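You operate a simulated robot arm through the tools that you are given. There is no shell and no other tool.

Carry out the task below with a simulated two-armed robot. There is one attempt and no reset: what you move stays moved.

Task
Pick up the carbon carton with the latest date from the top of the housing table with one hand, pass it to the other hand and put it on the top of the short steel bench. Set down upright: carbon carton.

Only the result counts: the job must be done as asked and must still hold three seconds after the hand-in. Knocking over, shifting, dropping, spilling or breaking anything else fails it.

Robot
Two 7-joint arms with two-finger parallel grippers on one trunk, on a base that drives. Base frame: it is fixed to the floor where the robot stands at the start and does not move with it; the origin is under the middle of the robot, x ahead of it, y to its left, z up; the surface under the hand at the start is at about z = 900. Units: mm, rad, N and s.
The left shoulder is at the start at [34, 169, 1057], the right one opposite. Places, roughly: top of the short steel bench [700, 1800, 900]. Payload 3.91 kg a hand.
Tool frame (each hand has its own): the origin (TCP) lies between the finger pads and is the grasp point; the fingertips stand 30 mm ahead of it; z points along the fingers, y is the line along which they close. The gripper opens to 110 mm. The fingers are 20 mm wide and 10 mm thick; the gripper's body (48 by 112 mm) begins 55 mm behind the TCP.
Orientation is told as [roll, pitch, yaw] about the base's x, y, z axes, in that order, counted from this pose: with the fingers straight down and closing along the base's y, the tool's x points along the base's -x, its y along +y and its z along -z.

Tools
- The arms move only by the tool send_rows. It takes "left_moves", "right_moves" or both (then of equal length, played together; a hand with none holds still); each is a list of rows, each an object (a shift or turn left out is 0, a gripper value left out holds the last) with "gripper": the opening, from 0 (shut) to 1 (fully open); "xyz": the shift along the tool's x, y, z in mm, a list of three; "turn": the turn, a rotation vector about the tool's x, y, z in rad, a list of three. In form: [{"gripper": gripper, "xyz": [dx, dy, dz], "turn": [wx, wy, wz]}, ...]. A call has 1 to 20 rows; each row is the pose to reach, as a shift and turn from the pose commanded when the call began, along the tool's axes at that moment. Each row takes 0.2 s and may step no farther than 50 mm and 0.15 rad from the row before; otherwise, or with a gripper value out of range, the whole call is refused. A pose out of reach is approached as far as the arm can. The call stops where the force on the tool passes 40 N (or 10 N more than at its start, if that is more) or the arm is blocked; 0.2 s more then pass. The fingers move at their own pace (about 108 mm/s each) and stop on an object; they squeeze with about 31 N. The grip force told is the motor's: it shows also when the fingers shut on nothing. Time passes only in rows, and 0.2 s behind the last, so rows that repeat a pose let the fingers close. It gives the time, the measured TCP pose, the force on the tool (base axes), the opening and the grip force at its end, in the units of the frame above (readings bear some noise), with the torque about the TCP (base axes, N m) and any sound that the robot's microphone picked up.
- Cameras (640 x 400 px; columns grow to the right, rows downward): "scene" is now at [111.5, 26.9, 1314.8]; the picture's right is [0.20, -0.98, -0.01], its down [-0.25, -0.04, -0.97] and it looks along [0.95, 0.19, -0.25] (base axes); focal length 214 px, centre (320, 200). "left" rides on the left gripper at [72, -17, -103] in its tool frame; the picture's right is [0.23, 0.97, 0.00], its down [-0.76, 0.18, -0.62] and it looks along [-0.61, 0.14, 0.78] (tool axes); focal length 222 px, centre (320, 200). "right" rides on the right gripper at [72, 17, -103] in its tool frame; the picture's right is [-0.23, 0.97, 0.00], its down [-0.76, -0.18, -0.62] and it looks along [-0.61, -0.14, 0.78] (tool axes); focal length 222 px, centre (320, 200). There is no depth. A picture from a camera that has moved, and an enlarged one, comes with that camera's place and axes in the base frame and with its lens.
- snapshot(camera): a new picture of that camera. The clock stands still meanwhile.
- lift_body(by): slides the trunk up (or, below 0, down) by that many mm; the arms and the scene camera ride with it, the base frame stays. It gives what a move gives, with no picture.
- drive_base(legs): drives the robot by 1 to 6 legs, each [ahead, left, turn to the left] in mm, mm and rad, along the robot's own axes; the way and the turn of a leg run together, so that a leg with both is an arc; at most 1500 mm and 3.142 rad a leg. The arms and the cameras ride along, it lands a little off, and it stops where it bumps. It gives what a move gives.
- head_to(pan, tilt): turns the head with the scene camera to pan (to the left, within 1.501 rad either way) and tilt (down, from -0.506 to 1.204), counted from straight ahead of the robot. It gives what a move gives.
- inspect(camera, box): a new picture of the part [left, top, right, bottom] of that camera's present view, enlarged. The clock stands still meanwhile.
- job_done(): hands the job in; it is judged then, once.

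Places have to be worked out from the pictures, the camera data and where the tool is seen. Open the grippers and draw the arms clear of the work before you hand the job in, unless the task says otherwise.

The tools are called after "Emit:" by a JSON object that holds its "fn" and its "kwargs". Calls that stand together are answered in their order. send_rows: Moves the arms, as the interface text tells. Its arguments: {"type":"object","properties":{"left_moves":{"type":"array"},"right_moves":{"type":"array"}},"required":[]} The other tools are called the same way: lift_body (by) slides the trunk up or down; drive_base (legs) drives the base; head_to (pan, tilt) turns the head that bears the scene camera; snapshot (camera) takes a picture; inspect (camera, box) takes an enlarged picture of a part of a camera's view; job_done () hands the job in.

At the start:

```text
time: 0.0
left_ee_pos: [660.2, 310.6, 1144.9]
left_ee_rot: [0.016, -0.026, 0.055]
left_ft_force: [10.1, 7.5, -5.5]
left_torque: [-0.6, 0.88, 0.06]
left_opening: 110.0
left_gripper_force: 0.0
right_ee_pos: [664.6, -322.9, 1166.9]
right_ee_rot: [0.014, -0.019, 0.075]
right_ft_force: [1.3, 2.0, 1.5]
right_torque: [-0.1, 0.08, -0.05]
right_opening: 109.8
right_gripper_force: 0.0
trunk travel left (down, up): [-500.0, 440.0]
robot x, y, heading: [-9.5, 25.0, 0.072]
head pan, tilt: [0.124, 0.278]
```

scene: 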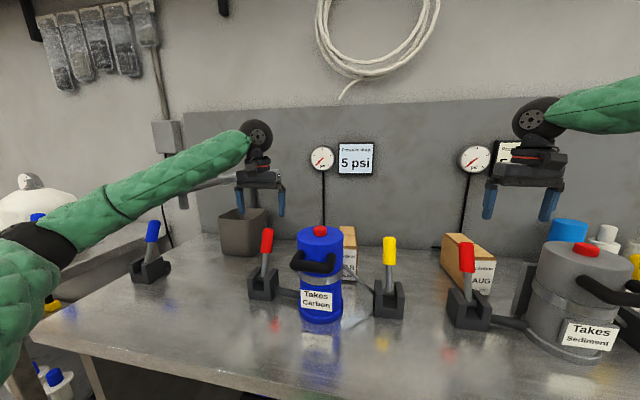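
right: 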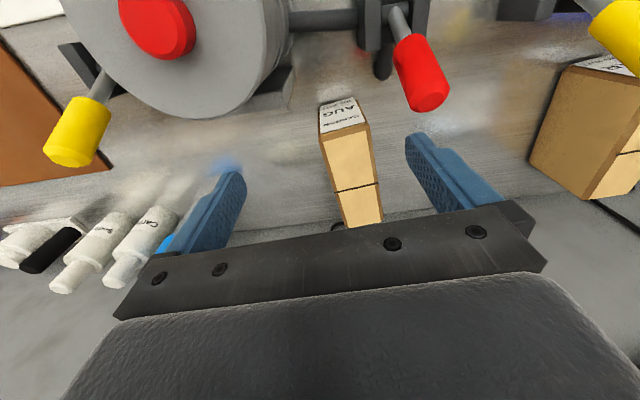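
left: 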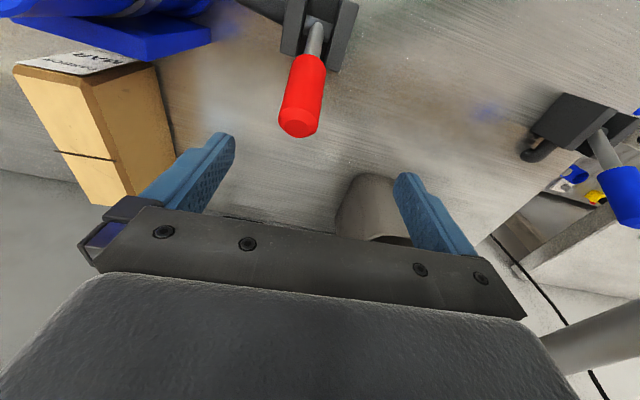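

I see a carton marked AUG beside the right hand and another behind the blue housing. I will enlarge the views to read the labels.

Emit:
{"fn": "inspect", "kwargs": {"camera": "scene", "box": [420, 200, 640, 360]}}

Emit:
{"fn": "inspect", "kwargs": {"camera": "scene", "box": [220, 200, 440, 340]}}

Emit:
{"fn": "inspect", "kwargs": {"camera": "right", "box": [280, 40, 440, 240]}}

Emit:
{"fn": "inspect", "kwargs": {"camera": "left", "box": [0, 20, 200, 220]}}

Emit:
{"fn": "inspect", "kwargs": {"camera": "right", "box": [520, 20, 640, 220]}}

```text
2.50 times, centred on (530, 280) of scene
camera zoom: at [111.5, 26.9, 1314.8], right [0.2, -0.98, -0.01], down [-0.25, -0.04, -0.97], along [0.95, 0.19, -0.25], focal length 536 px, centre (-205, 0)
```

zoom: 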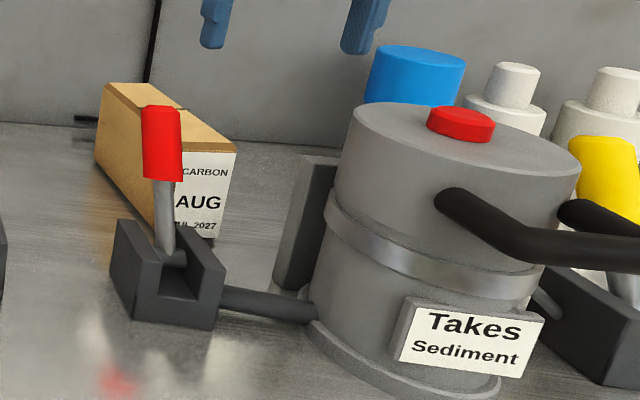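

```text
2.86 times, centred on (330, 270) of scene
camera zoom: at [111.5, 26.9, 1314.8], right [0.2, -0.98, -0.01], down [-0.25, -0.04, -0.97], along [0.95, 0.19, -0.25], focal length 613 px, centre (291, 0)
```

zoom: 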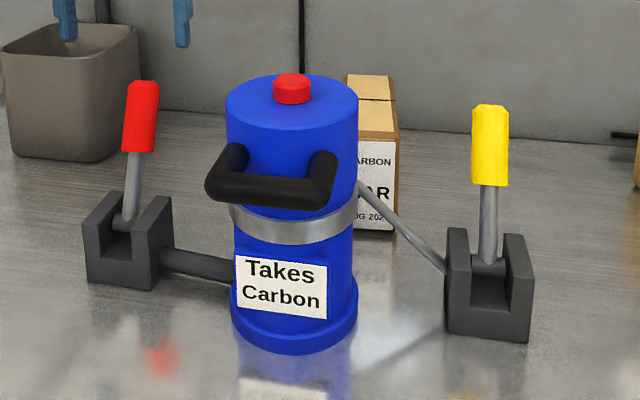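

```text
2.00 times, centred on (360, 140) of right
camera zoom: at [589.3, -314.7, 1268.5], right [0.15, 0.99, 0.02], down [0.76, -0.13, 0.63], along [0.63, -0.08, -0.77], focal length 444 px, centre (240, 320)
```

zoom: 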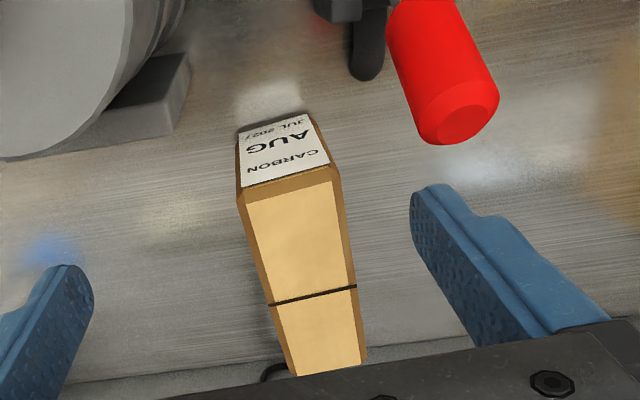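

```text
2.00 times, centred on (100, 120) of left
camera zoom: at [586.3, 289.3, 1245.5], right [-0.28, 0.96, 0.01], down [0.73, 0.21, 0.65], along [0.62, 0.19, -0.76], focal length 444 px, centre (760, 360)
```

zoom: 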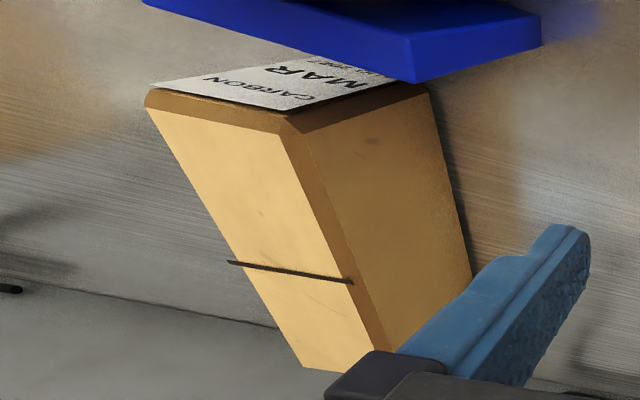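

```text
2.00 times, centred on (580, 120) of right
camera zoom: at [589.3, -314.7, 1268.5], right [0.15, 0.99, 0.02], down [0.76, -0.13, 0.63], along [0.63, -0.08, -0.77], focal length 444 px, centre (-200, 360)
```

zoom: 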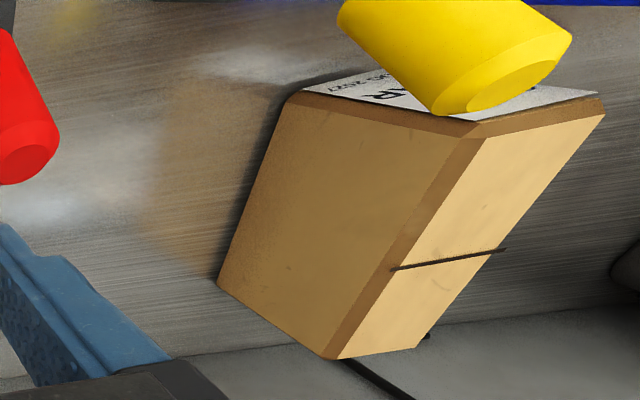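

The AUG carton has small print reading something like "JUL 2027", and the MAR one something like "... 2027". I will zoom closer and look around the whole table for further cartons.

Emit:
{"fn": "inspect", "kwargs": {"camera": "scene", "box": [460, 250, 508, 300]}}

Emit:
{"fn": "inspect", "kwargs": {"camera": "right", "box": [310, 90, 380, 134]}}

Emit:
{"fn": "inspect", "kwargs": {"camera": "scene", "box": [335, 245, 365, 290]}}

Emit:
{"fn": "inspect", "kwargs": {"camera": "right", "box": [570, 40, 640, 84]}}

Emit:
{"fn": "inspect", "kwargs": {"camera": "left", "box": [40, 35, 140, 85]}}

Emit:
{"fn": "head_to", "kwargs": {"pan": -0.6, "tilt": 0.35}}

Emit:
{"fn": "snapshot", "kwargs": {"camera": "scene"}}

```text
8.00 times, centred on (484, 275) of scene
camera zoom: at [111.5, 26.9, 1314.8], right [0.2, -0.98, -0.01], down [-0.25, -0.04, -0.97], along [0.95, 0.19, -0.25], focal length 1716 px, centre (-992, -400)
```

zoom: 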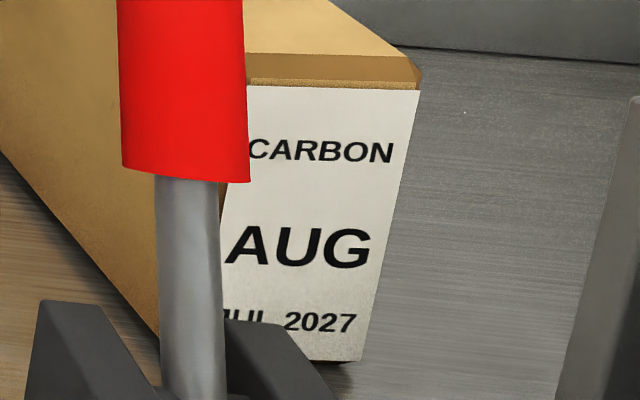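

```text
9.09 times, centred on (345, 112) of right
camera zoom: at [589.3, -314.7, 1268.5], right [0.15, 0.99, 0.02], down [0.76, -0.13, 0.63], along [0.63, -0.08, -0.77], focal length 2019 px, centre (93, 1000)
```

zoom: 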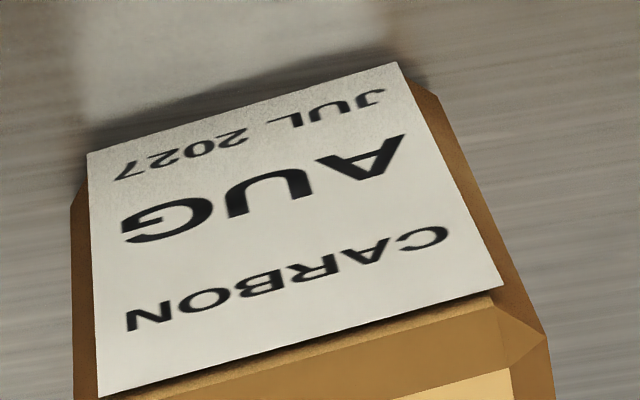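

```text
8.89 times, centred on (350, 268) of scene
camera zoom: at [111.5, 26.9, 1314.8], right [0.2, -0.98, -0.01], down [-0.25, -0.04, -0.97], along [0.95, 0.19, -0.25], focal length 1906 px, centre (53, -400)
```

zoom: 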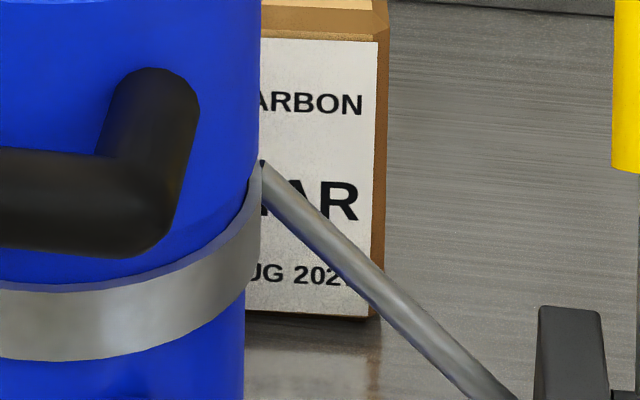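

```text
9.09 times, centred on (605, 62) of right
camera zoom: at [589.3, -314.7, 1268.5], right [0.15, 0.99, 0.02], down [0.76, -0.13, 0.63], along [0.63, -0.08, -0.77], focal length 2019 px, centre (-2271, 1454)
```

zoom: 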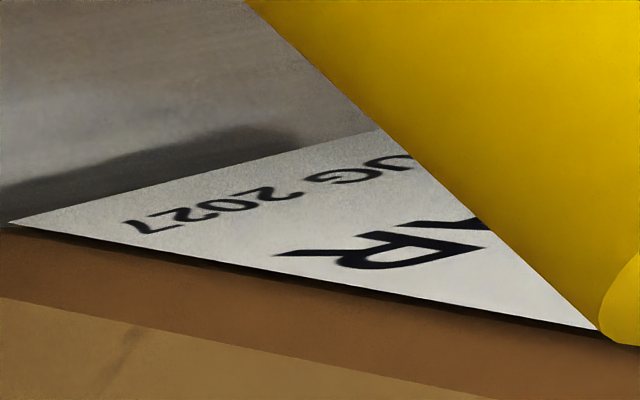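

```text
6.40 times, centred on (90, 60) of left
camera zoom: at [586.3, 289.3, 1245.5], right [-0.28, 0.96, 0.01], down [0.73, 0.21, 0.65], along [0.62, 0.19, -0.76], focal length 1422 px, centre (1792, 1096)
```

zoom: 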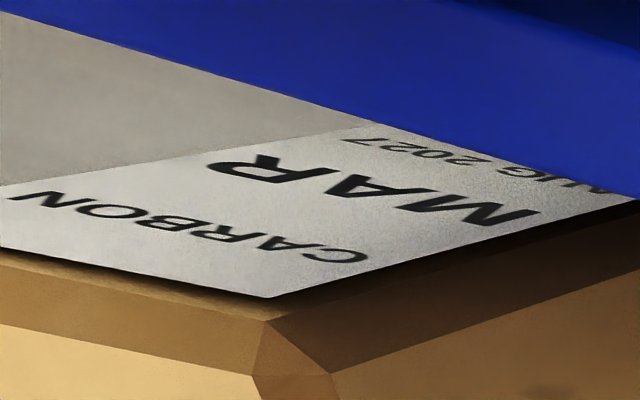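

```text
time: 1.1
left_ee_pos: [658.7, 321.4, 1145.4]
left_ee_rot: [0.011, -0.029, 0.06]
left_ft_force: [0.0, -0.5, 0.5]
left_torque: [0.01, -0.02, 0.02]
left_opening: 110.0
left_gripper_force: 0.0
right_ee_pos: [670.2, -313.7, 1167.9]
right_ee_rot: [0.006, -0.014, 0.08]
right_ft_force: [0.4, -0.4, 0.7]
right_torque: [0.01, -0.02, 0.02]
right_opening: 110.1
right_gripper_force: 0.1
trunk travel left (down, up): [-500.0, 440.0]
robot x, y, heading: [-1.3, 22.5, 0.081]
head pan, tilt: [-0.6, 0.351]
```

```text
taken
camera scene: at [103.9, -29.8, 1307.7], right [-0.5, -0.87, -0.02], down [-0.28, 0.18, -0.94], along [0.82, -0.46, -0.33], focal length 214 px, centre (320, 200)
```

scene: 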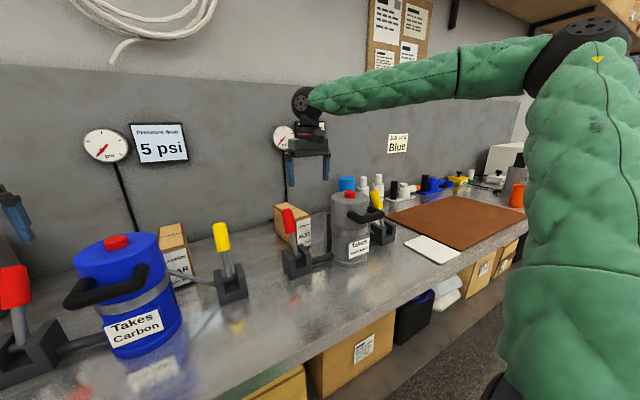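

MAR carries "AUG 2027" and AUG carries "JUL 2027" in small print. I will read the notices and survey the rest of the table before deciding.

Emit:
{"fn": "inspect", "kwargs": {"camera": "scene", "box": [360, 0, 440, 80]}}

Emit:
{"fn": "inspect", "kwargs": {"camera": "scene", "box": [260, 120, 420, 270]}}

Emit:
{"fn": "inspect", "kwargs": {"camera": "scene", "box": [380, 120, 540, 280]}}

Emit:
{"fn": "inspect", "kwargs": {"camera": "scene", "box": [240, 270, 520, 400]}}

Emit:
{"fn": "head_to", "kwargs": {"pan": -1.3, "tilt": 0.4}}

Emit:
{"fn": "snapshot", "kwargs": {"camera": "scene"}}

Emit:
{"fn": "head_to", "kwargs": {"pan": 0.9, "tilt": 0.4}}

Emit:
{"fn": "snapshot", "kwargs": {"camera": "scene"}}

Emit:
{"fn": "head_to", "kwargs": {"pan": 1.5, "tilt": 0.4}}

Emit:
{"fn": "snapshot", "kwargs": {"camera": "scene"}}

```text
5.00 times, centred on (400, 40) of scene
camera zoom: at [103.9, -29.8, 1307.7], right [-0.5, -0.87, -0.02], down [-0.28, 0.18, -0.94], along [0.82, -0.46, -0.33], focal length 1072 px, centre (-80, 1000)
```

zoom: 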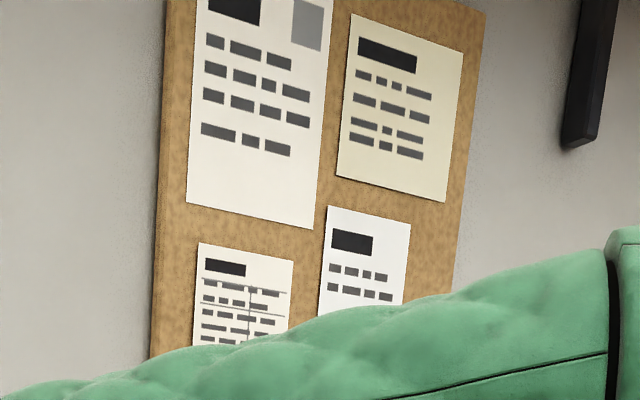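

```text
2.67 times, centred on (340, 195) of scene
camera zoom: at [103.9, -29.8, 1307.7], right [-0.5, -0.87, -0.02], down [-0.28, 0.18, -0.94], along [0.82, -0.46, -0.33], focal length 572 px, centre (267, 213)
```

zoom: 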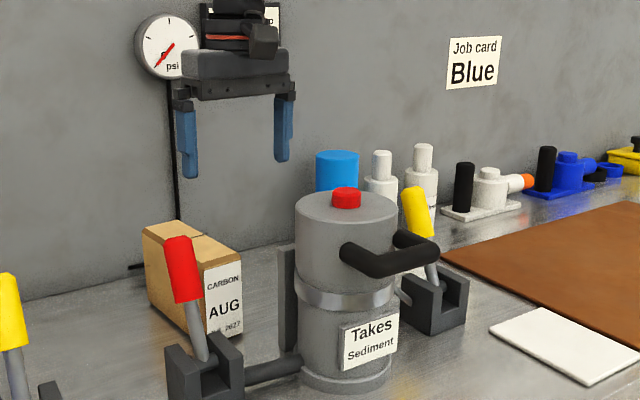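

```text
2.50 times, centred on (460, 200) of scene
camera zoom: at [103.9, -29.8, 1307.7], right [-0.5, -0.87, -0.02], down [-0.28, 0.18, -0.94], along [0.82, -0.46, -0.33], focal length 536 px, centre (-30, 200)
```

zoom: 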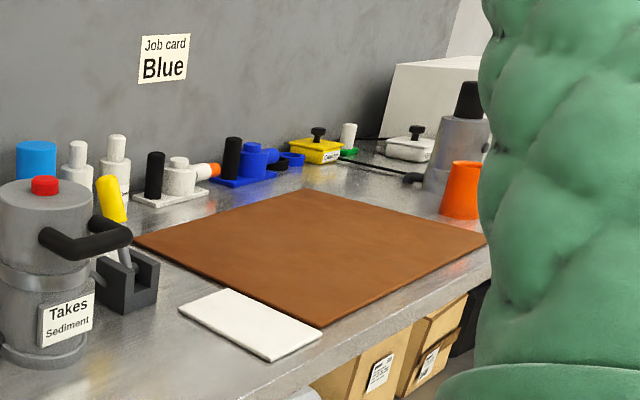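

```text
2.29 times, centred on (380, 335) of scene
camera zoom: at [103.9, -29.8, 1307.7], right [-0.5, -0.87, -0.02], down [-0.28, 0.18, -0.94], along [0.82, -0.46, -0.33], focal length 490 px, centre (183, -109)
```

zoom: 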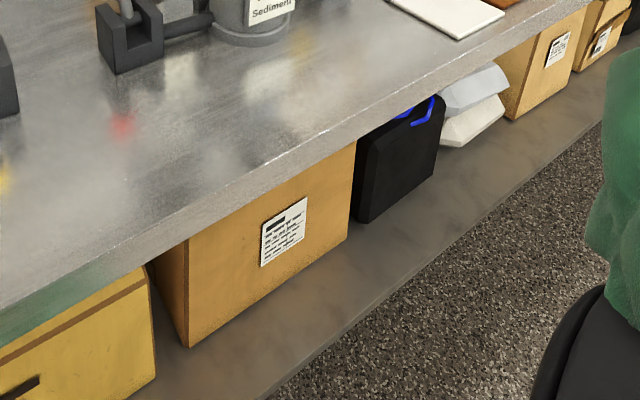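

```text
time: 2.1
left_ee_pos: [659.8, 320.2, 1145.6]
left_ee_rot: [0.009, -0.031, 0.059]
left_ft_force: [-0.4, -0.2, 0.9]
left_torque: [0.02, -0.01, 0.01]
left_opening: 109.9
left_gripper_force: 0.1
right_ee_pos: [670.0, -312.1, 1167.5]
right_ee_rot: [0.007, -0.014, 0.08]
right_ft_force: [0.7, 0.3, -0.6]
right_torque: [0.0, -0.01, 0.03]
right_opening: 110.0
right_gripper_force: 0.0
trunk travel left (down, up): [-500.0, 440.0]
robot x, y, heading: [-7.5, 24.7, 0.084]
head pan, tilt: [-1.3, 0.4]
```

```text
taken
camera scene: at [55.4, -70.5, 1302.1], right [-0.94, -0.34, -0.02], down [-0.12, 0.37, -0.92], along [0.32, -0.86, -0.39], focal length 214 px, centre (320, 200)
```

scene: 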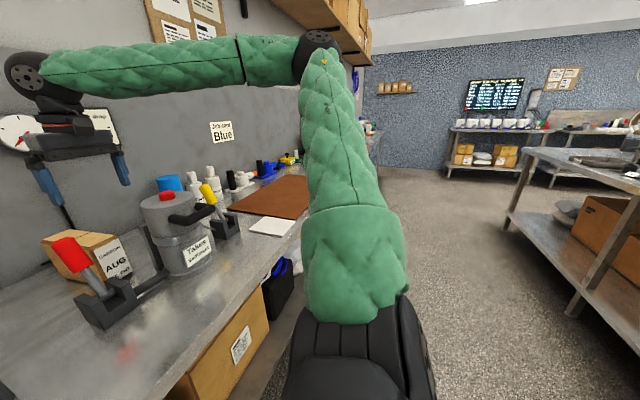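

```text
time: 4.2
left_ee_pos: [659.1, 320.9, 1145.3]
left_ee_rot: [0.007, -0.032, 0.059]
left_ft_force: [0.7, 0.3, 0.1]
left_torque: [0.0, 0.0, 0.02]
left_opening: 109.9
left_gripper_force: 0.1
right_ee_pos: [669.5, -311.9, 1167.8]
right_ee_rot: [0.007, -0.014, 0.081]
right_ft_force: [0.5, -0.6, -0.1]
right_torque: [0.02, -0.01, 0.0]
right_opening: 109.9
right_gripper_force: 0.1
trunk travel left (down, up): [-500.0, 440.0]
robot x, y, heading: [-8.5, 24.8, 0.075]
head pan, tilt: [0.901, 0.4]
```

```text
taken
camera scene: at [75.2, 93.6, 1303.8], right [0.83, -0.56, 0.01], down [-0.2, -0.32, -0.93], along [0.52, 0.77, -0.37], focal length 214 px, centre (320, 200)
```

scene: 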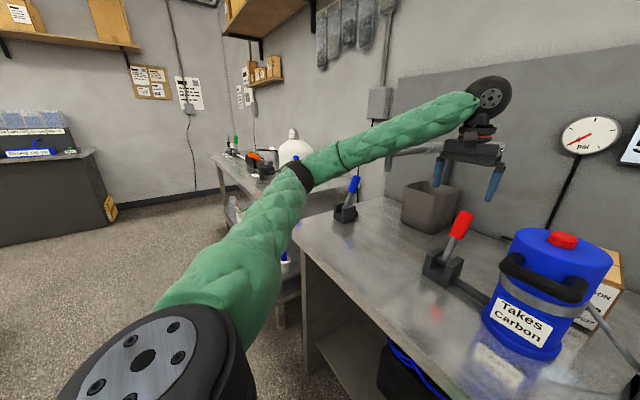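

```text
time: 5.2
left_ee_pos: [660.1, 320.5, 1146.0]
left_ee_rot: [0.009, -0.032, 0.06]
left_ft_force: [0.1, 0.1, 0.3]
left_torque: [-0.02, -0.04, 0.0]
left_opening: 110.0
left_gripper_force: 0.1
right_ee_pos: [669.0, -312.6, 1167.4]
right_ee_rot: [0.008, -0.013, 0.08]
right_ft_force: [0.7, -0.3, 0.4]
right_torque: [0.01, -0.01, 0.03]
right_opening: 109.9
right_gripper_force: 0.0
trunk travel left (down, up): [-500.0, 440.0]
robot x, y, heading: [-2.1, 18.9, 0.079]
head pan, tilt: [1.499, 0.4]
```

```text
taken
camera scene: at [23.0, 109.4, 1303.1], right [1.0, 0.01, 0.02], down [0.02, -0.38, -0.92], along [0.0, 0.92, -0.38], focal length 214 px, centre (320, 200)
```

scene: 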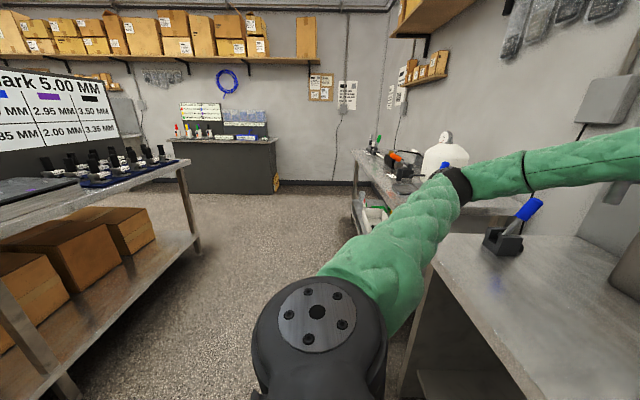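

Nothing so far explains the labels, so I will read the far notices, the second panel on the wall, and the screen.

Emit:
{"fn": "inspect", "kwargs": {"camera": "scene", "box": [300, 60, 380, 110]}}

Emit:
{"fn": "inspect", "kwargs": {"camera": "scene", "box": [340, 120, 460, 240]}}

Emit:
{"fn": "inspect", "kwargs": {"camera": "scene", "box": [170, 90, 290, 160]}}

Emit:
{"fn": "head_to", "kwargs": {"pan": -0.25, "tilt": 0.1}}

Emit:
{"fn": "snapshot", "kwargs": {"camera": "scene"}}

Emit:
{"fn": "head_to", "kwargs": {"pan": -0.1, "tilt": 0.9}}

Emit:
{"fn": "snapshot", "kwargs": {"camera": "scene"}}

```text
8.00 times, centred on (340, 85) of scene
camera zoom: at [23.0, 109.4, 1303.1], right [1.0, 0.01, 0.02], down [0.02, -0.38, -0.92], along [0.0, 0.92, -0.38], focal length 1716 px, centre (160, 1120)
```

zoom: 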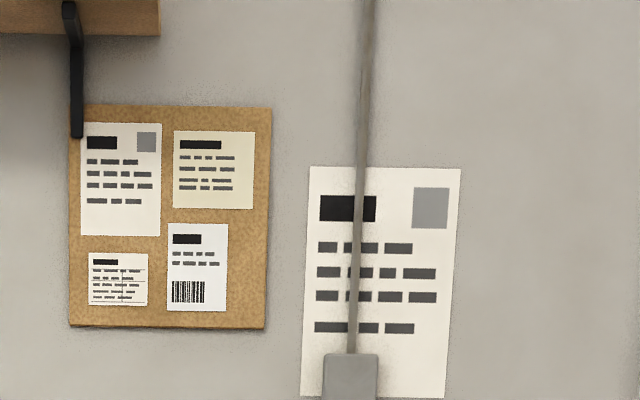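

```text
3.33 times, centred on (400, 180) of scene
camera zoom: at [23.0, 109.4, 1303.1], right [1.0, 0.01, 0.02], down [0.02, -0.38, -0.92], along [0.0, 0.92, -0.38], focal length 715 px, centre (53, 267)
```

zoom: 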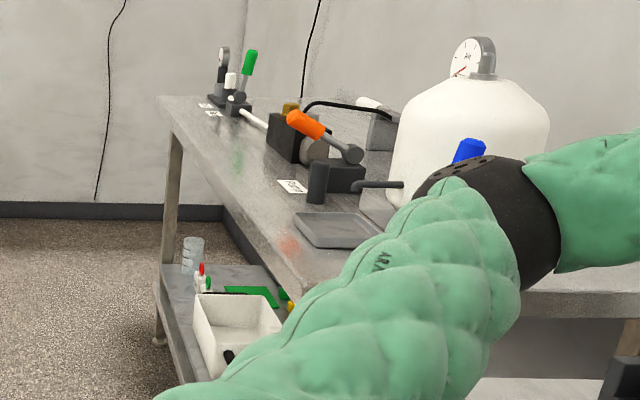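

```text
5.33 times, centred on (230, 125) of scene
camera zoom: at [23.0, 109.4, 1303.1], right [1.0, 0.01, 0.02], down [0.02, -0.38, -0.92], along [0.0, 0.92, -0.38], focal length 1144 px, centre (800, 600)
```

zoom: 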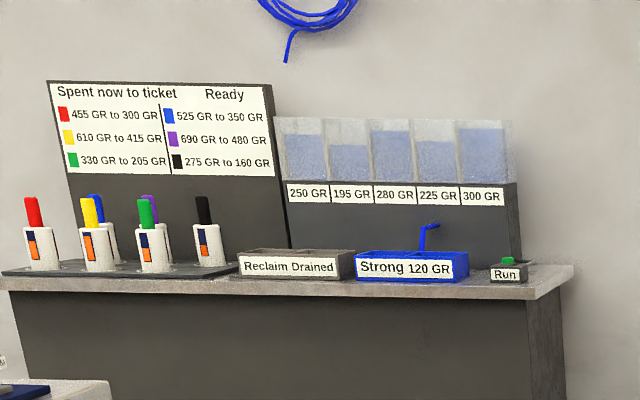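

```text
time: 7.0
left_ee_pos: [661.2, 321.1, 1146.6]
left_ee_rot: [0.01, -0.031, 0.06]
left_ft_force: [0.5, -0.6, -0.7]
left_torque: [0.01, 0.02, 0.01]
left_opening: 109.8
left_gripper_force: 0.1
right_ee_pos: [670.2, -312.6, 1168.1]
right_ee_rot: [0.008, -0.015, 0.082]
right_ft_force: [0.7, -0.6, 0.9]
right_torque: [-0.01, 0.02, 0.0]
right_opening: 110.0
right_gripper_force: 0.1
trunk travel left (down, up): [-500.0, 440.0]
robot x, y, heading: [-6.4, 22.1, 0.078]
head pan, tilt: [-0.25, 0.099]
```

```text
taken
camera scene: at [114.2, 1.2, 1331.6], right [-0.17, -0.99, -0.01], down [-0.08, 0.03, -1.0], along [0.98, -0.17, -0.09], focal length 214 px, centre (320, 200)
```

scene: 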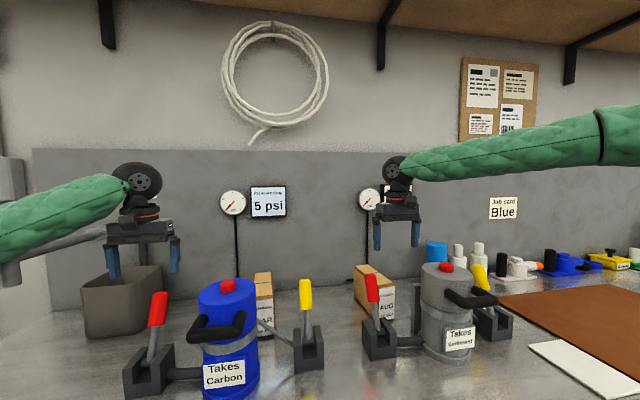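

```text
time: 8.1
left_ee_pos: [660.4, 320.4, 1147.0]
left_ee_rot: [0.01, -0.03, 0.061]
left_ft_force: [0.0, -0.5, -0.2]
left_torque: [-0.01, -0.01, 0.0]
left_opening: 110.1
left_gripper_force: 0.0
right_ee_pos: [670.5, -312.7, 1166.9]
right_ee_rot: [0.007, -0.013, 0.083]
right_ft_force: [-0.5, -0.3, 0.0]
right_torque: [0.02, 0.0, -0.02]
right_opening: 110.0
right_gripper_force: 0.0
trunk travel left (down, up): [-500.0, 440.0]
robot x, y, heading: [-4.9, 23.0, 0.078]
head pan, tilt: [-0.099, 0.901]
```

```text
taken
camera scene: at [100.2, 15.9, 1260.6], right [-0.02, -1.0, -0.01], down [-0.77, 0.02, -0.63], along [0.63, -0.01, -0.77], focal length 214 px, centre (320, 200)
```

scene: 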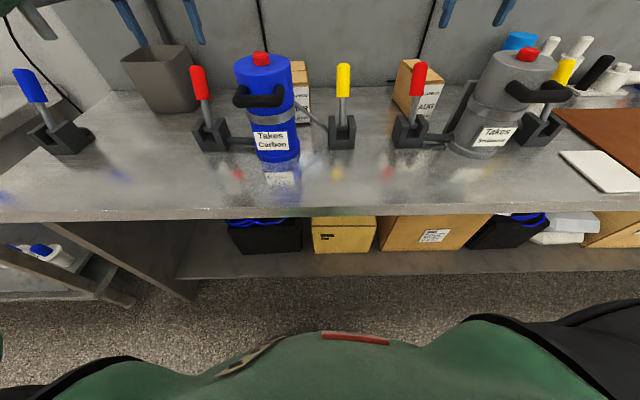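

Both cartons are CARBON. The one showing MAR carries the date AUG 2027, the other JUL 2027, so the MAR carton (roughly x 700–850, y 35–100, top near z 1016, behind the blue housing) is the target. I raise the trunk so the arm comes in over the housing, then look again.

Emit:
{"fn": "lift_body", "kwargs": {"by": 200}}

Emit:
{"fn": "head_to", "kwargs": {"pan": 0.0, "tilt": 0.6}}

Emit:
{"fn": "snapshot", "kwargs": {"camera": "scene"}}

Emit:
{"fn": "snapshot", "kwargs": {"camera": "left"}}

Emit:
{"fn": "snapshot", "kwargs": {"camera": "right"}}

```text
time: 10.3
left_ee_pos: [682.0, 326.3, 1327.1]
left_ee_rot: [0.003, -0.005, 0.057]
left_ft_force: [0.4, 0.2, -0.2]
left_torque: [0.02, -0.03, 0.0]
left_opening: 109.5
left_gripper_force: 0.0
right_ee_pos: [686.0, -306.7, 1359.0]
right_ee_rot: [0.0, 0.004, 0.076]
right_ft_force: [0.2, -0.4, 0.6]
right_torque: [0.0, -0.03, 0.0]
right_opening: 109.9
right_gripper_force: 0.0
trunk travel left (down, up): [-700.0, 240.0]
robot x, y, heading: [-5.1, 24.4, 0.073]
head pan, tilt: [-0.099, 0.901]
```

```text
time: 11.1
left_ee_pos: [680.3, 326.6, 1327.4]
left_ee_rot: [0.001, -0.006, 0.058]
left_ft_force: [1.8, 0.1, -0.7]
left_torque: [0.02, -0.04, 0.0]
left_opening: 110.0
left_gripper_force: 0.1
right_ee_pos: [684.9, -308.7, 1358.9]
right_ee_rot: [-0.001, 0.003, 0.076]
right_ft_force: [-0.2, 0.4, -0.4]
right_torque: [0.0, -0.01, -0.03]
right_opening: 110.0
right_gripper_force: 0.0
trunk travel left (down, up): [-700.0, 240.0]
robot x, y, heading: [-4.0, 21.2, 0.076]
head pan, tilt: [0.0, 0.6]
```

```text
taken
camera scene: at [132.4, 33.0, 1483.1], right [0.07, -1.0, 0.0], down [-0.56, -0.04, -0.82], along [0.82, 0.06, -0.57], focal length 214 px, centre (320, 200)
```

scene: 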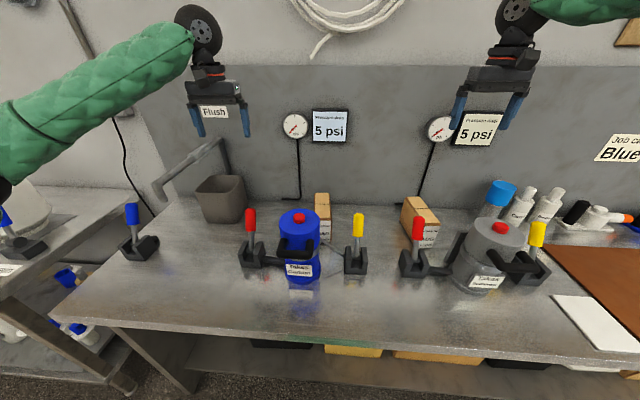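

```text
taken
camera left: at [609.1, 306.2, 1429.9], right [-0.28, 0.96, 0.0], down [0.75, 0.22, 0.63], along [0.6, 0.18, -0.78], focal length 222 px, centre (320, 200)
```

left: 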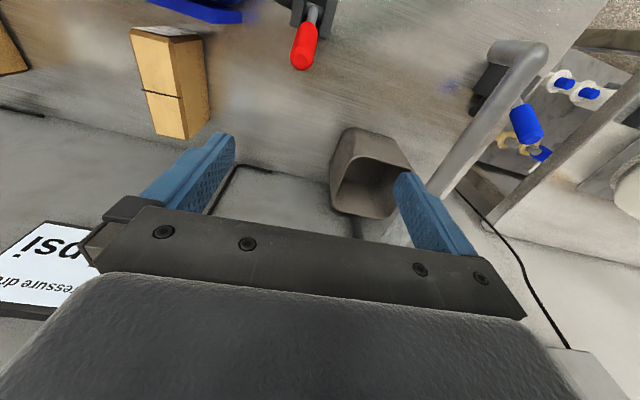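

```text
taken
camera right: at [612.8, -297.4, 1461.8], right [0.15, 0.99, 0.0], down [0.77, -0.12, 0.62], along [0.61, -0.1, -0.78], focal length 222 px, centre (320, 200)
```

right: 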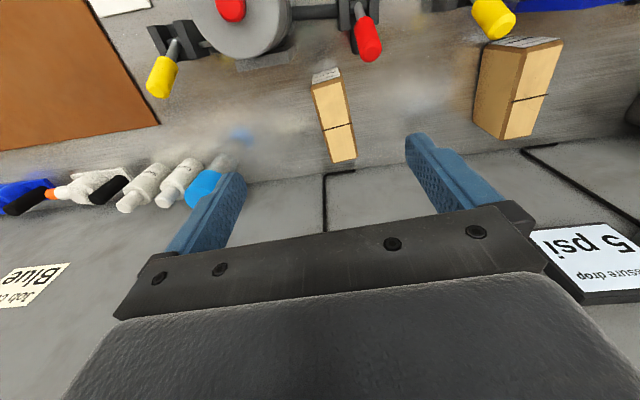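

The views agree: the target carton stands behind the blue housing with its short width along y. I bring the right hand over toward it, staying high, to look at it closely.

Emit:
{"fn": "send_rows", "kwargs": {"right_moves": [{"xyz": [-3, 37, 11], "gripper": 1}, {"xyz": [-7, 73, 22]}, {"xyz": [-10, 110, 33]}, {"xyz": [-13, 147, 44]}, {"xyz": [-17, 183, 55]}, {"xyz": [-20, 220, 66]}, {"xyz": [-23, 257, 76]}, {"xyz": [-27, 293, 87]}, {"xyz": [-30, 330, 98]}, {"xyz": [-33, 366, 109]}, {"xyz": [-33, 366, 109]}]}}

Emit:
{"fn": "snapshot", "kwargs": {"camera": "right"}}

Emit:
{"fn": "snapshot", "kwargs": {"camera": "scene"}}

Emit:
{"fn": "snapshot", "kwargs": {"camera": "left"}}

```text
time: 13.5
left_ee_pos: [680.0, 326.9, 1327.7]
left_ee_rot: [0.002, -0.004, 0.058]
left_ft_force: [0.0, 0.4, -0.5]
left_torque: [-0.05, -0.02, -0.02]
left_opening: 110.2
left_gripper_force: 0.1
right_ee_pos: [690.5, 24.9, 1260.4]
right_ee_rot: [0.001, 0.004, 0.075]
right_ft_force: [-0.4, 0.1, -0.3]
right_torque: [0.0, -0.04, -0.03]
right_opening: 110.1
right_gripper_force: 0.0
right hand out of reach, approached as far as the arm can: row 10, 11
trunk travel left (down, up): [-700.0, 240.0]
robot x, y, heading: [-7.6, 24.0, 0.071]
head pan, tilt: [0.0, 0.6]
```

```text
taken
camera right: at [617.3, 35.1, 1364.1], right [0.15, 0.99, 0.0], down [0.77, -0.12, 0.62], along [0.61, -0.1, -0.78], focal length 222 px, centre (320, 200)
```

right: 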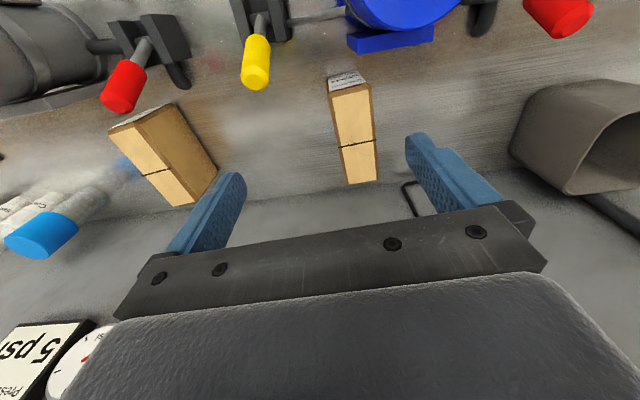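

```text
taken
camera scene: at [132.0, 33.8, 1483.2], right [0.07, -1.0, 0.0], down [-0.56, -0.04, -0.82], along [0.82, 0.06, -0.57], focal length 214 px, centre (320, 200)
```

scene: 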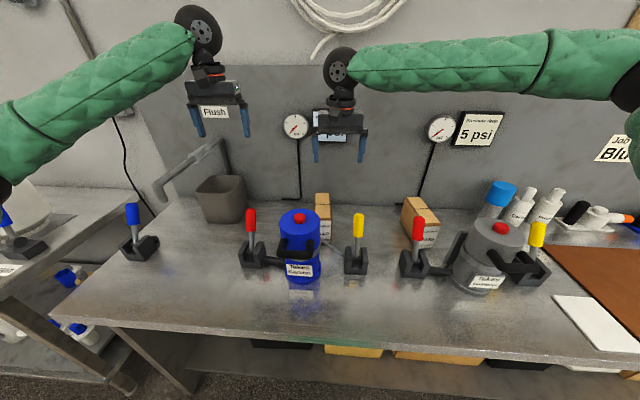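

```text
taken
camera left: at [608.6, 307.1, 1430.0], right [-0.28, 0.96, 0.0], down [0.75, 0.22, 0.63], along [0.6, 0.18, -0.78], focal length 222 px, centre (320, 200)
```

left: 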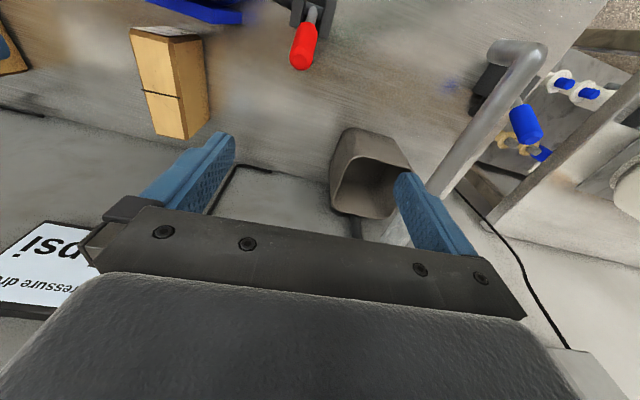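

The right hand stops short at y≈25, so the base will need to shift left later. First I measure the carton from this view.

Emit:
{"fn": "inspect", "kwargs": {"camera": "right", "box": [300, 60, 420, 200]}}

Emit:
{"fn": "inspect", "kwargs": {"camera": "left", "box": [100, 10, 240, 150]}}

Emit:
{"fn": "inspect", "kwargs": {"camera": "scene", "box": [230, 180, 380, 290]}}

```text
2.86 times, centred on (360, 130) of right
camera zoom: at [617.3, 35.1, 1364.1], right [0.15, 0.99, 0.0], down [0.77, -0.12, 0.62], along [0.61, -0.1, -0.78], focal length 635 px, centre (206, 400)
```

zoom: 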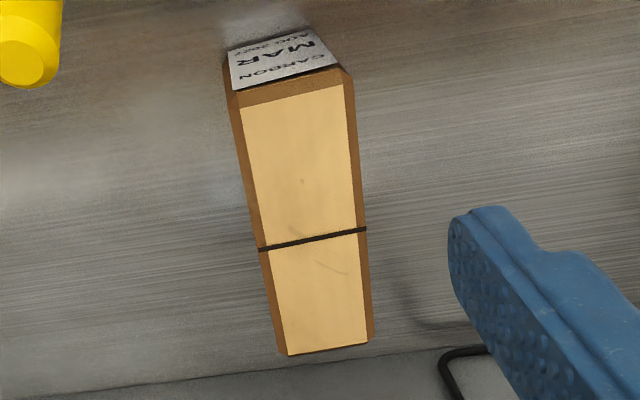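

```text
2.86 times, centred on (170, 80) of left
camera zoom: at [608.6, 307.1, 1430.0], right [-0.28, 0.96, 0.0], down [0.75, 0.22, 0.63], along [0.6, 0.18, -0.78], focal length 635 px, centre (749, 543)
```

zoom: 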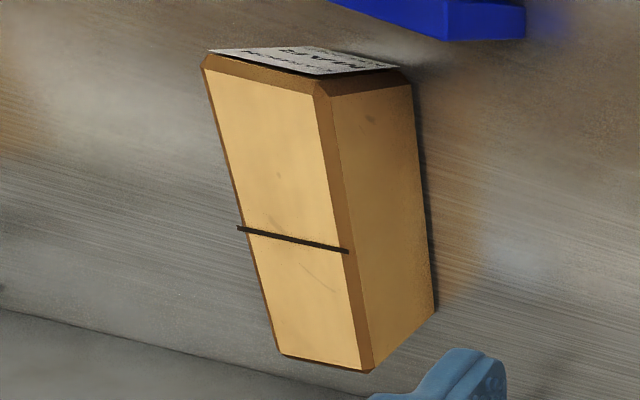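

```text
3.64 times, centred on (305, 235) of scene
camera zoom: at [132.0, 33.8, 1483.2], right [0.07, -1.0, 0.0], down [-0.56, -0.04, -0.82], along [0.82, 0.06, -0.57], focal length 780 px, centre (374, 73)
```

zoom: 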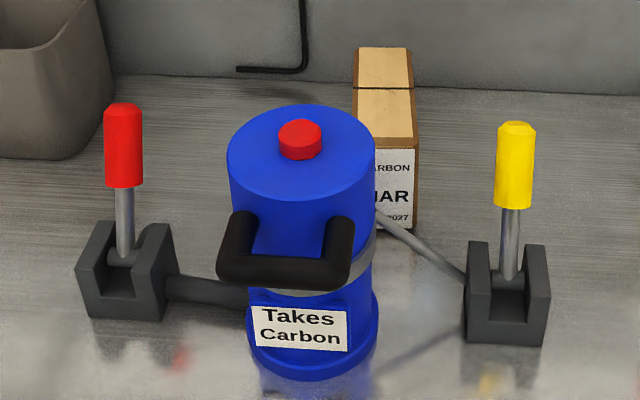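

The carton's top centre works out near (779, 71), top z≈1013, about 64 wide by 170 long, yawed ≈0.07. I draw the left hand back and up, then drive the base 210 mm left so the right arm reaches the carton comfortably.

Emit:
{"fn": "send_rows", "kwargs": {"left_moves": [{"xyz": [35, 0, -15]}, {"xyz": [70, 0, -30]}, {"xyz": [105, 0, -45]}, {"xyz": [140, 0, -60]}, {"xyz": [140, 0, -60]}]}}

Emit:
{"fn": "drive_base", "kwargs": {"legs": [[0, 210, 0]]}}

Emit:
{"fn": "snapshot", "kwargs": {"camera": "scene"}}

Emit:
{"fn": "snapshot", "kwargs": {"camera": "right"}}

```text
time: 14.7
left_ee_pos: [543.1, 317.5, 1385.2]
left_ee_rot: [0.003, -0.003, 0.056]
left_ft_force: [0.1, 0.3, -1.0]
left_torque: [0.0, 0.05, -0.01]
left_opening: 109.9
left_gripper_force: 0.0
right_ee_pos: [693.1, 22.8, 1260.3]
right_ee_rot: [0.0, 0.006, 0.074]
right_ft_force: [-0.5, 0.2, -0.1]
right_torque: [-0.03, -0.01, 0.01]
right_opening: 110.0
right_gripper_force: 0.0
trunk travel left (down, up): [-700.0, 240.0]
robot x, y, heading: [-3.4, 22.9, 0.075]
head pan, tilt: [0.0, 0.6]
```

```text
time: 16.3
left_ee_pos: [525.2, 528.9, 1384.3]
left_ee_rot: [0.002, -0.005, 0.055]
left_ft_force: [-0.5, -0.3, 0.7]
left_torque: [0.01, 0.01, 0.0]
left_opening: 110.0
left_gripper_force: 0.0
right_ee_pos: [675.6, 234.7, 1260.3]
right_ee_rot: [0.001, 0.003, 0.074]
right_ft_force: [0.2, 0.0, 0.9]
right_torque: [0.0, 0.01, -0.01]
right_opening: 110.1
right_gripper_force: 0.1
trunk travel left (down, up): [-700.0, 240.0]
robot x, y, heading: [-20.9, 234.2, 0.067]
head pan, tilt: [0.0, 0.6]
```

```text
taken
camera scene: at [117.1, 244.4, 1483.1], right [0.07, -1.0, 0.0], down [-0.56, -0.04, -0.82], along [0.82, 0.06, -0.57], focal length 214 px, centre (320, 200)
```

scene: 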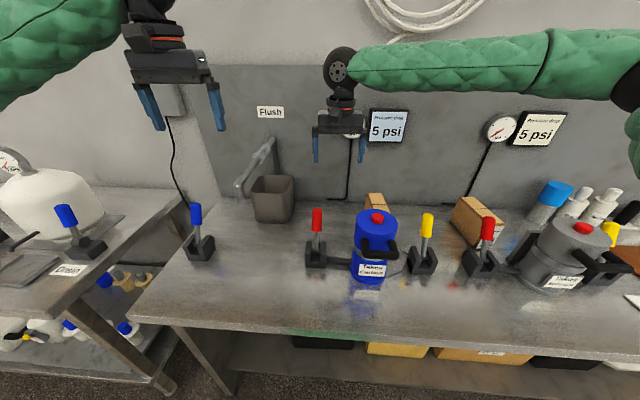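

```text
taken
camera right: at [602.3, 245.3, 1363.8], right [0.15, 0.99, 0.0], down [0.77, -0.12, 0.62], along [0.61, -0.1, -0.78], focal length 222 px, centre (320, 200)
```

right: 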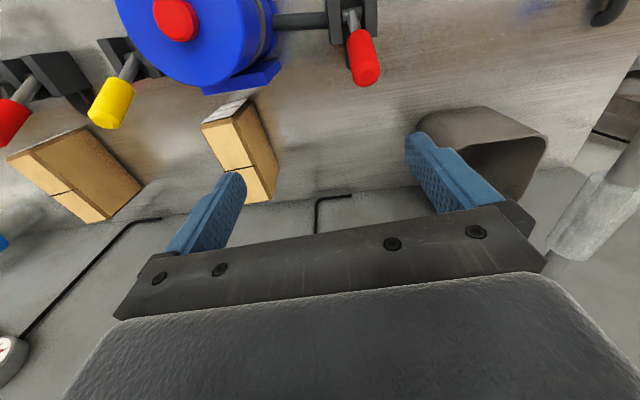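

The base moved as asked. I move the right hand to above the carton's far half, around (809, 73, 1200), and check the result.

Emit:
{"fn": "send_rows", "kwargs": {"right_moves": [{"xyz": [-24, -34, 12]}, {"xyz": [-48, -68, 24]}, {"xyz": [-72, -103, 36]}, {"xyz": [-96, -137, 48]}, {"xyz": [-121, -171, 60]}, {"xyz": [-121, -171, 60]}]}}

Emit:
{"fn": "snapshot", "kwargs": {"camera": "right"}}

Emit:
{"fn": "snapshot", "kwargs": {"camera": "scene"}}

```text
time: 17.7
left_ee_pos: [524.6, 527.3, 1387.5]
left_ee_rot: [0.001, -0.005, 0.056]
left_ft_force: [1.1, -0.2, -0.8]
left_torque: [0.02, -0.03, 0.04]
left_opening: 110.0
left_gripper_force: 0.0
right_ee_pos: [807.5, 72.5, 1201.7]
right_ee_rot: [-0.001, 0.004, 0.076]
right_ft_force: [-0.2, -0.2, -0.2]
right_torque: [0.0, 0.0, 0.02]
right_opening: 110.0
right_gripper_force: 0.1
trunk travel left (down, up): [-700.0, 240.0]
robot x, y, heading: [-18.2, 235.9, 0.073]
head pan, tilt: [0.0, 0.6]
```

```text
taken
camera right: at [735.2, 82.7, 1303.1], right [0.15, 0.99, 0.0], down [0.77, -0.12, 0.62], along [0.61, -0.1, -0.78], focal length 222 px, centre (320, 200)
```

right: 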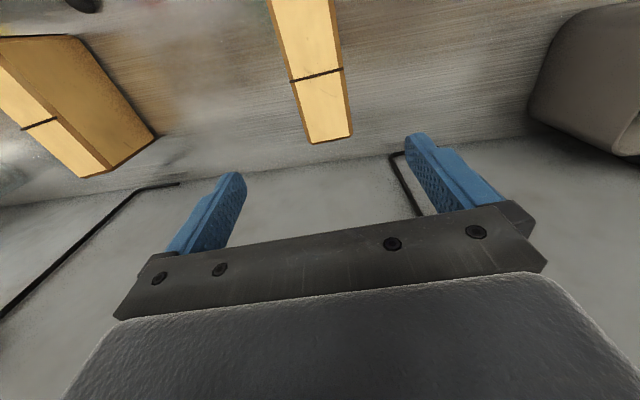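

```text
taken
camera scene: at [116.2, 244.0, 1483.2], right [0.07, -1.0, 0.0], down [-0.56, -0.04, -0.83], along [0.82, 0.06, -0.56], focal length 214 px, centre (320, 200)
```

scene: 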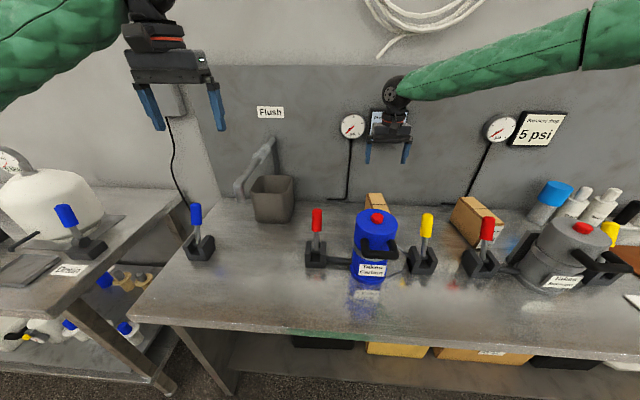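

The carton's far end is seen at x≈860, y 50–103, so its centreline at x≈808 is y≈73 and the hand is aligned. I lower to just above its top and check.

Emit:
{"fn": "send_rows", "kwargs": {"right_moves": [{"xyz": [0, 0, 40]}, {"xyz": [0, 0, 80]}, {"xyz": [0, 0, 120]}, {"xyz": [0, 0, 150]}, {"xyz": [0, 0, 150]}]}}

Emit:
{"fn": "snapshot", "kwargs": {"camera": "right"}}

Emit:
{"fn": "snapshot", "kwargs": {"camera": "scene"}}

Emit:
{"fn": "inspect", "kwargs": {"camera": "scene", "box": [310, 80, 470, 280]}}

```text
time: 18.9
left_ee_pos: [524.9, 528.7, 1384.6]
left_ee_rot: [0.002, -0.007, 0.056]
left_ft_force: [0.2, -0.6, -0.6]
left_torque: [-0.01, -0.01, 0.01]
left_opening: 109.8
left_gripper_force: 0.0
right_ee_pos: [806.5, 72.9, 1051.0]
right_ee_rot: [0.0, 0.003, 0.076]
right_ft_force: [-0.4, 0.3, 0.1]
right_torque: [-0.02, -0.02, 0.01]
right_opening: 110.3
right_gripper_force: 0.1
trunk travel left (down, up): [-700.0, 240.0]
robot x, y, heading: [-20.6, 234.8, 0.077]
head pan, tilt: [0.0, 0.6]
```

```text
taken
camera right: at [734.1, 83.7, 1153.3], right [0.15, 0.99, 0.0], down [0.77, -0.12, 0.62], along [0.61, -0.1, -0.78], focal length 222 px, centre (320, 200)
```

right: 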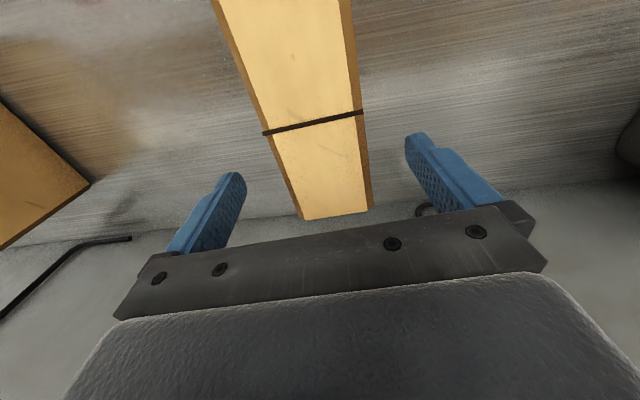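

```text
taken
camera scene: at [116.1, 243.8, 1483.2], right [0.07, -1.0, 0.0], down [-0.56, -0.04, -0.83], along [0.82, 0.06, -0.56], focal length 214 px, centre (320, 200)
```

scene: 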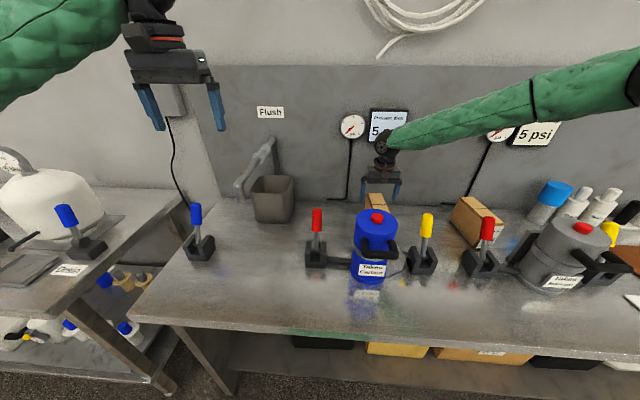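

```text
2.00 times, centred on (390, 180) of scene
camera zoom: at [116.1, 243.8, 1483.2], right [0.07, -1.0, 0.0], down [-0.56, -0.04, -0.83], along [0.82, 0.06, -0.56], focal length 429 px, centre (180, 240)
```

zoom: 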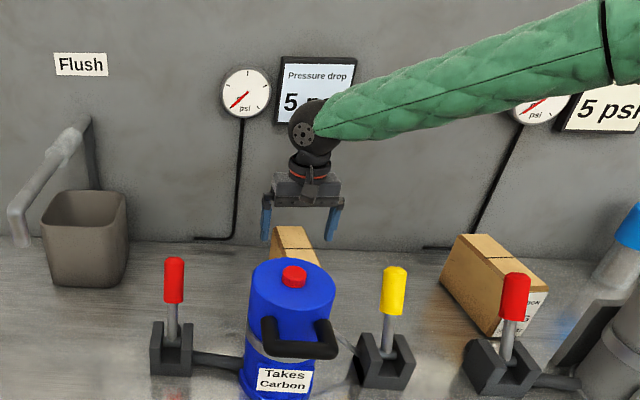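

Everything is clear and the carton lies between the fingers. I descend about 70 mm to z≈981 and close.

Emit:
{"fn": "send_rows", "kwargs": {"right_moves": [{"xyz": [0, 0, 25]}, {"xyz": [0, 0, 50]}, {"xyz": [0, 0, 71]}, {"xyz": [0, 0, 71]}]}}

Emit:
{"fn": "snapshot", "kwargs": {"camera": "right"}}

```text
time: 19.9
left_ee_pos: [526.0, 527.6, 1385.5]
left_ee_rot: [0.001, -0.005, 0.057]
left_ft_force: [0.3, -0.2, -0.2]
left_torque: [0.0, 0.02, -0.01]
left_opening: 110.0
left_gripper_force: 0.0
right_ee_pos: [807.6, 72.7, 979.0]
right_ee_rot: [-0.001, 0.002, 0.074]
right_ft_force: [0.5, 0.0, -0.1]
right_torque: [0.01, 0.0, 0.0]
right_opening: 109.9
right_gripper_force: 0.1
trunk travel left (down, up): [-700.0, 240.0]
robot x, y, heading: [-22.3, 233.7, 0.074]
head pan, tilt: [0.0, 0.6]
```

```text
taken
camera right: at [733.9, 83.1, 1082.1], right [0.15, 0.99, 0.0], down [0.77, -0.12, 0.62], along [0.61, -0.1, -0.78], focal length 222 px, centre (320, 200)
```

right: 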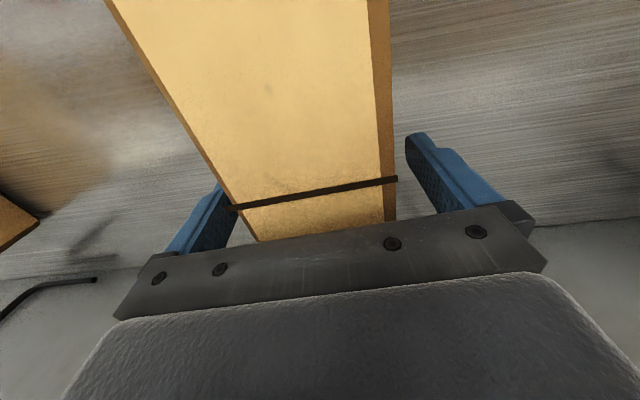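

The fingers straddle the far half of the carton. I close and hold.

Emit:
{"fn": "send_rows", "kwargs": {"right_moves": [{"gripper": 0.7}, {"gripper": 0.6}, {"gripper": 0}, {"gripper": 0}, {"gripper": 0}, {"gripper": 0}]}}

Emit:
{"fn": "snapshot", "kwargs": {"camera": "right"}}

```text
time: 21.3
left_ee_pos: [526.4, 526.8, 1385.2]
left_ee_rot: [0.002, -0.005, 0.056]
left_ft_force: [0.7, -0.5, 0.8]
left_torque: [-0.01, 0.0, 0.01]
left_opening: 110.1
left_gripper_force: 0.1
right_ee_pos: [806.5, 72.4, 978.9]
right_ee_rot: [0.001, 0.005, 0.073]
right_ft_force: [0.0, 0.7, 0.0]
right_torque: [-0.02, -0.07, -0.02]
right_opening: 65.9
right_gripper_force: 30.8
trunk travel left (down, up): [-700.0, 240.0]
robot x, y, heading: [-25.4, 237.8, 0.078]
head pan, tilt: [0.0, 0.6]
```

```text
taken
camera right: at [734.2, 83.1, 1081.9], right [0.15, 0.99, 0.0], down [0.77, -0.12, 0.62], along [0.61, -0.1, -0.78], focal length 222 px, centre (320, 200)
```

right: 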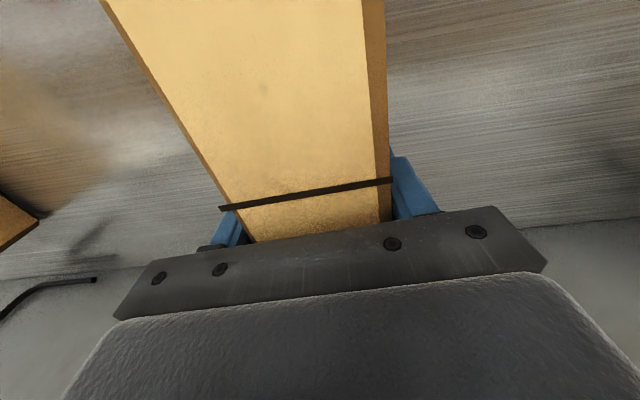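

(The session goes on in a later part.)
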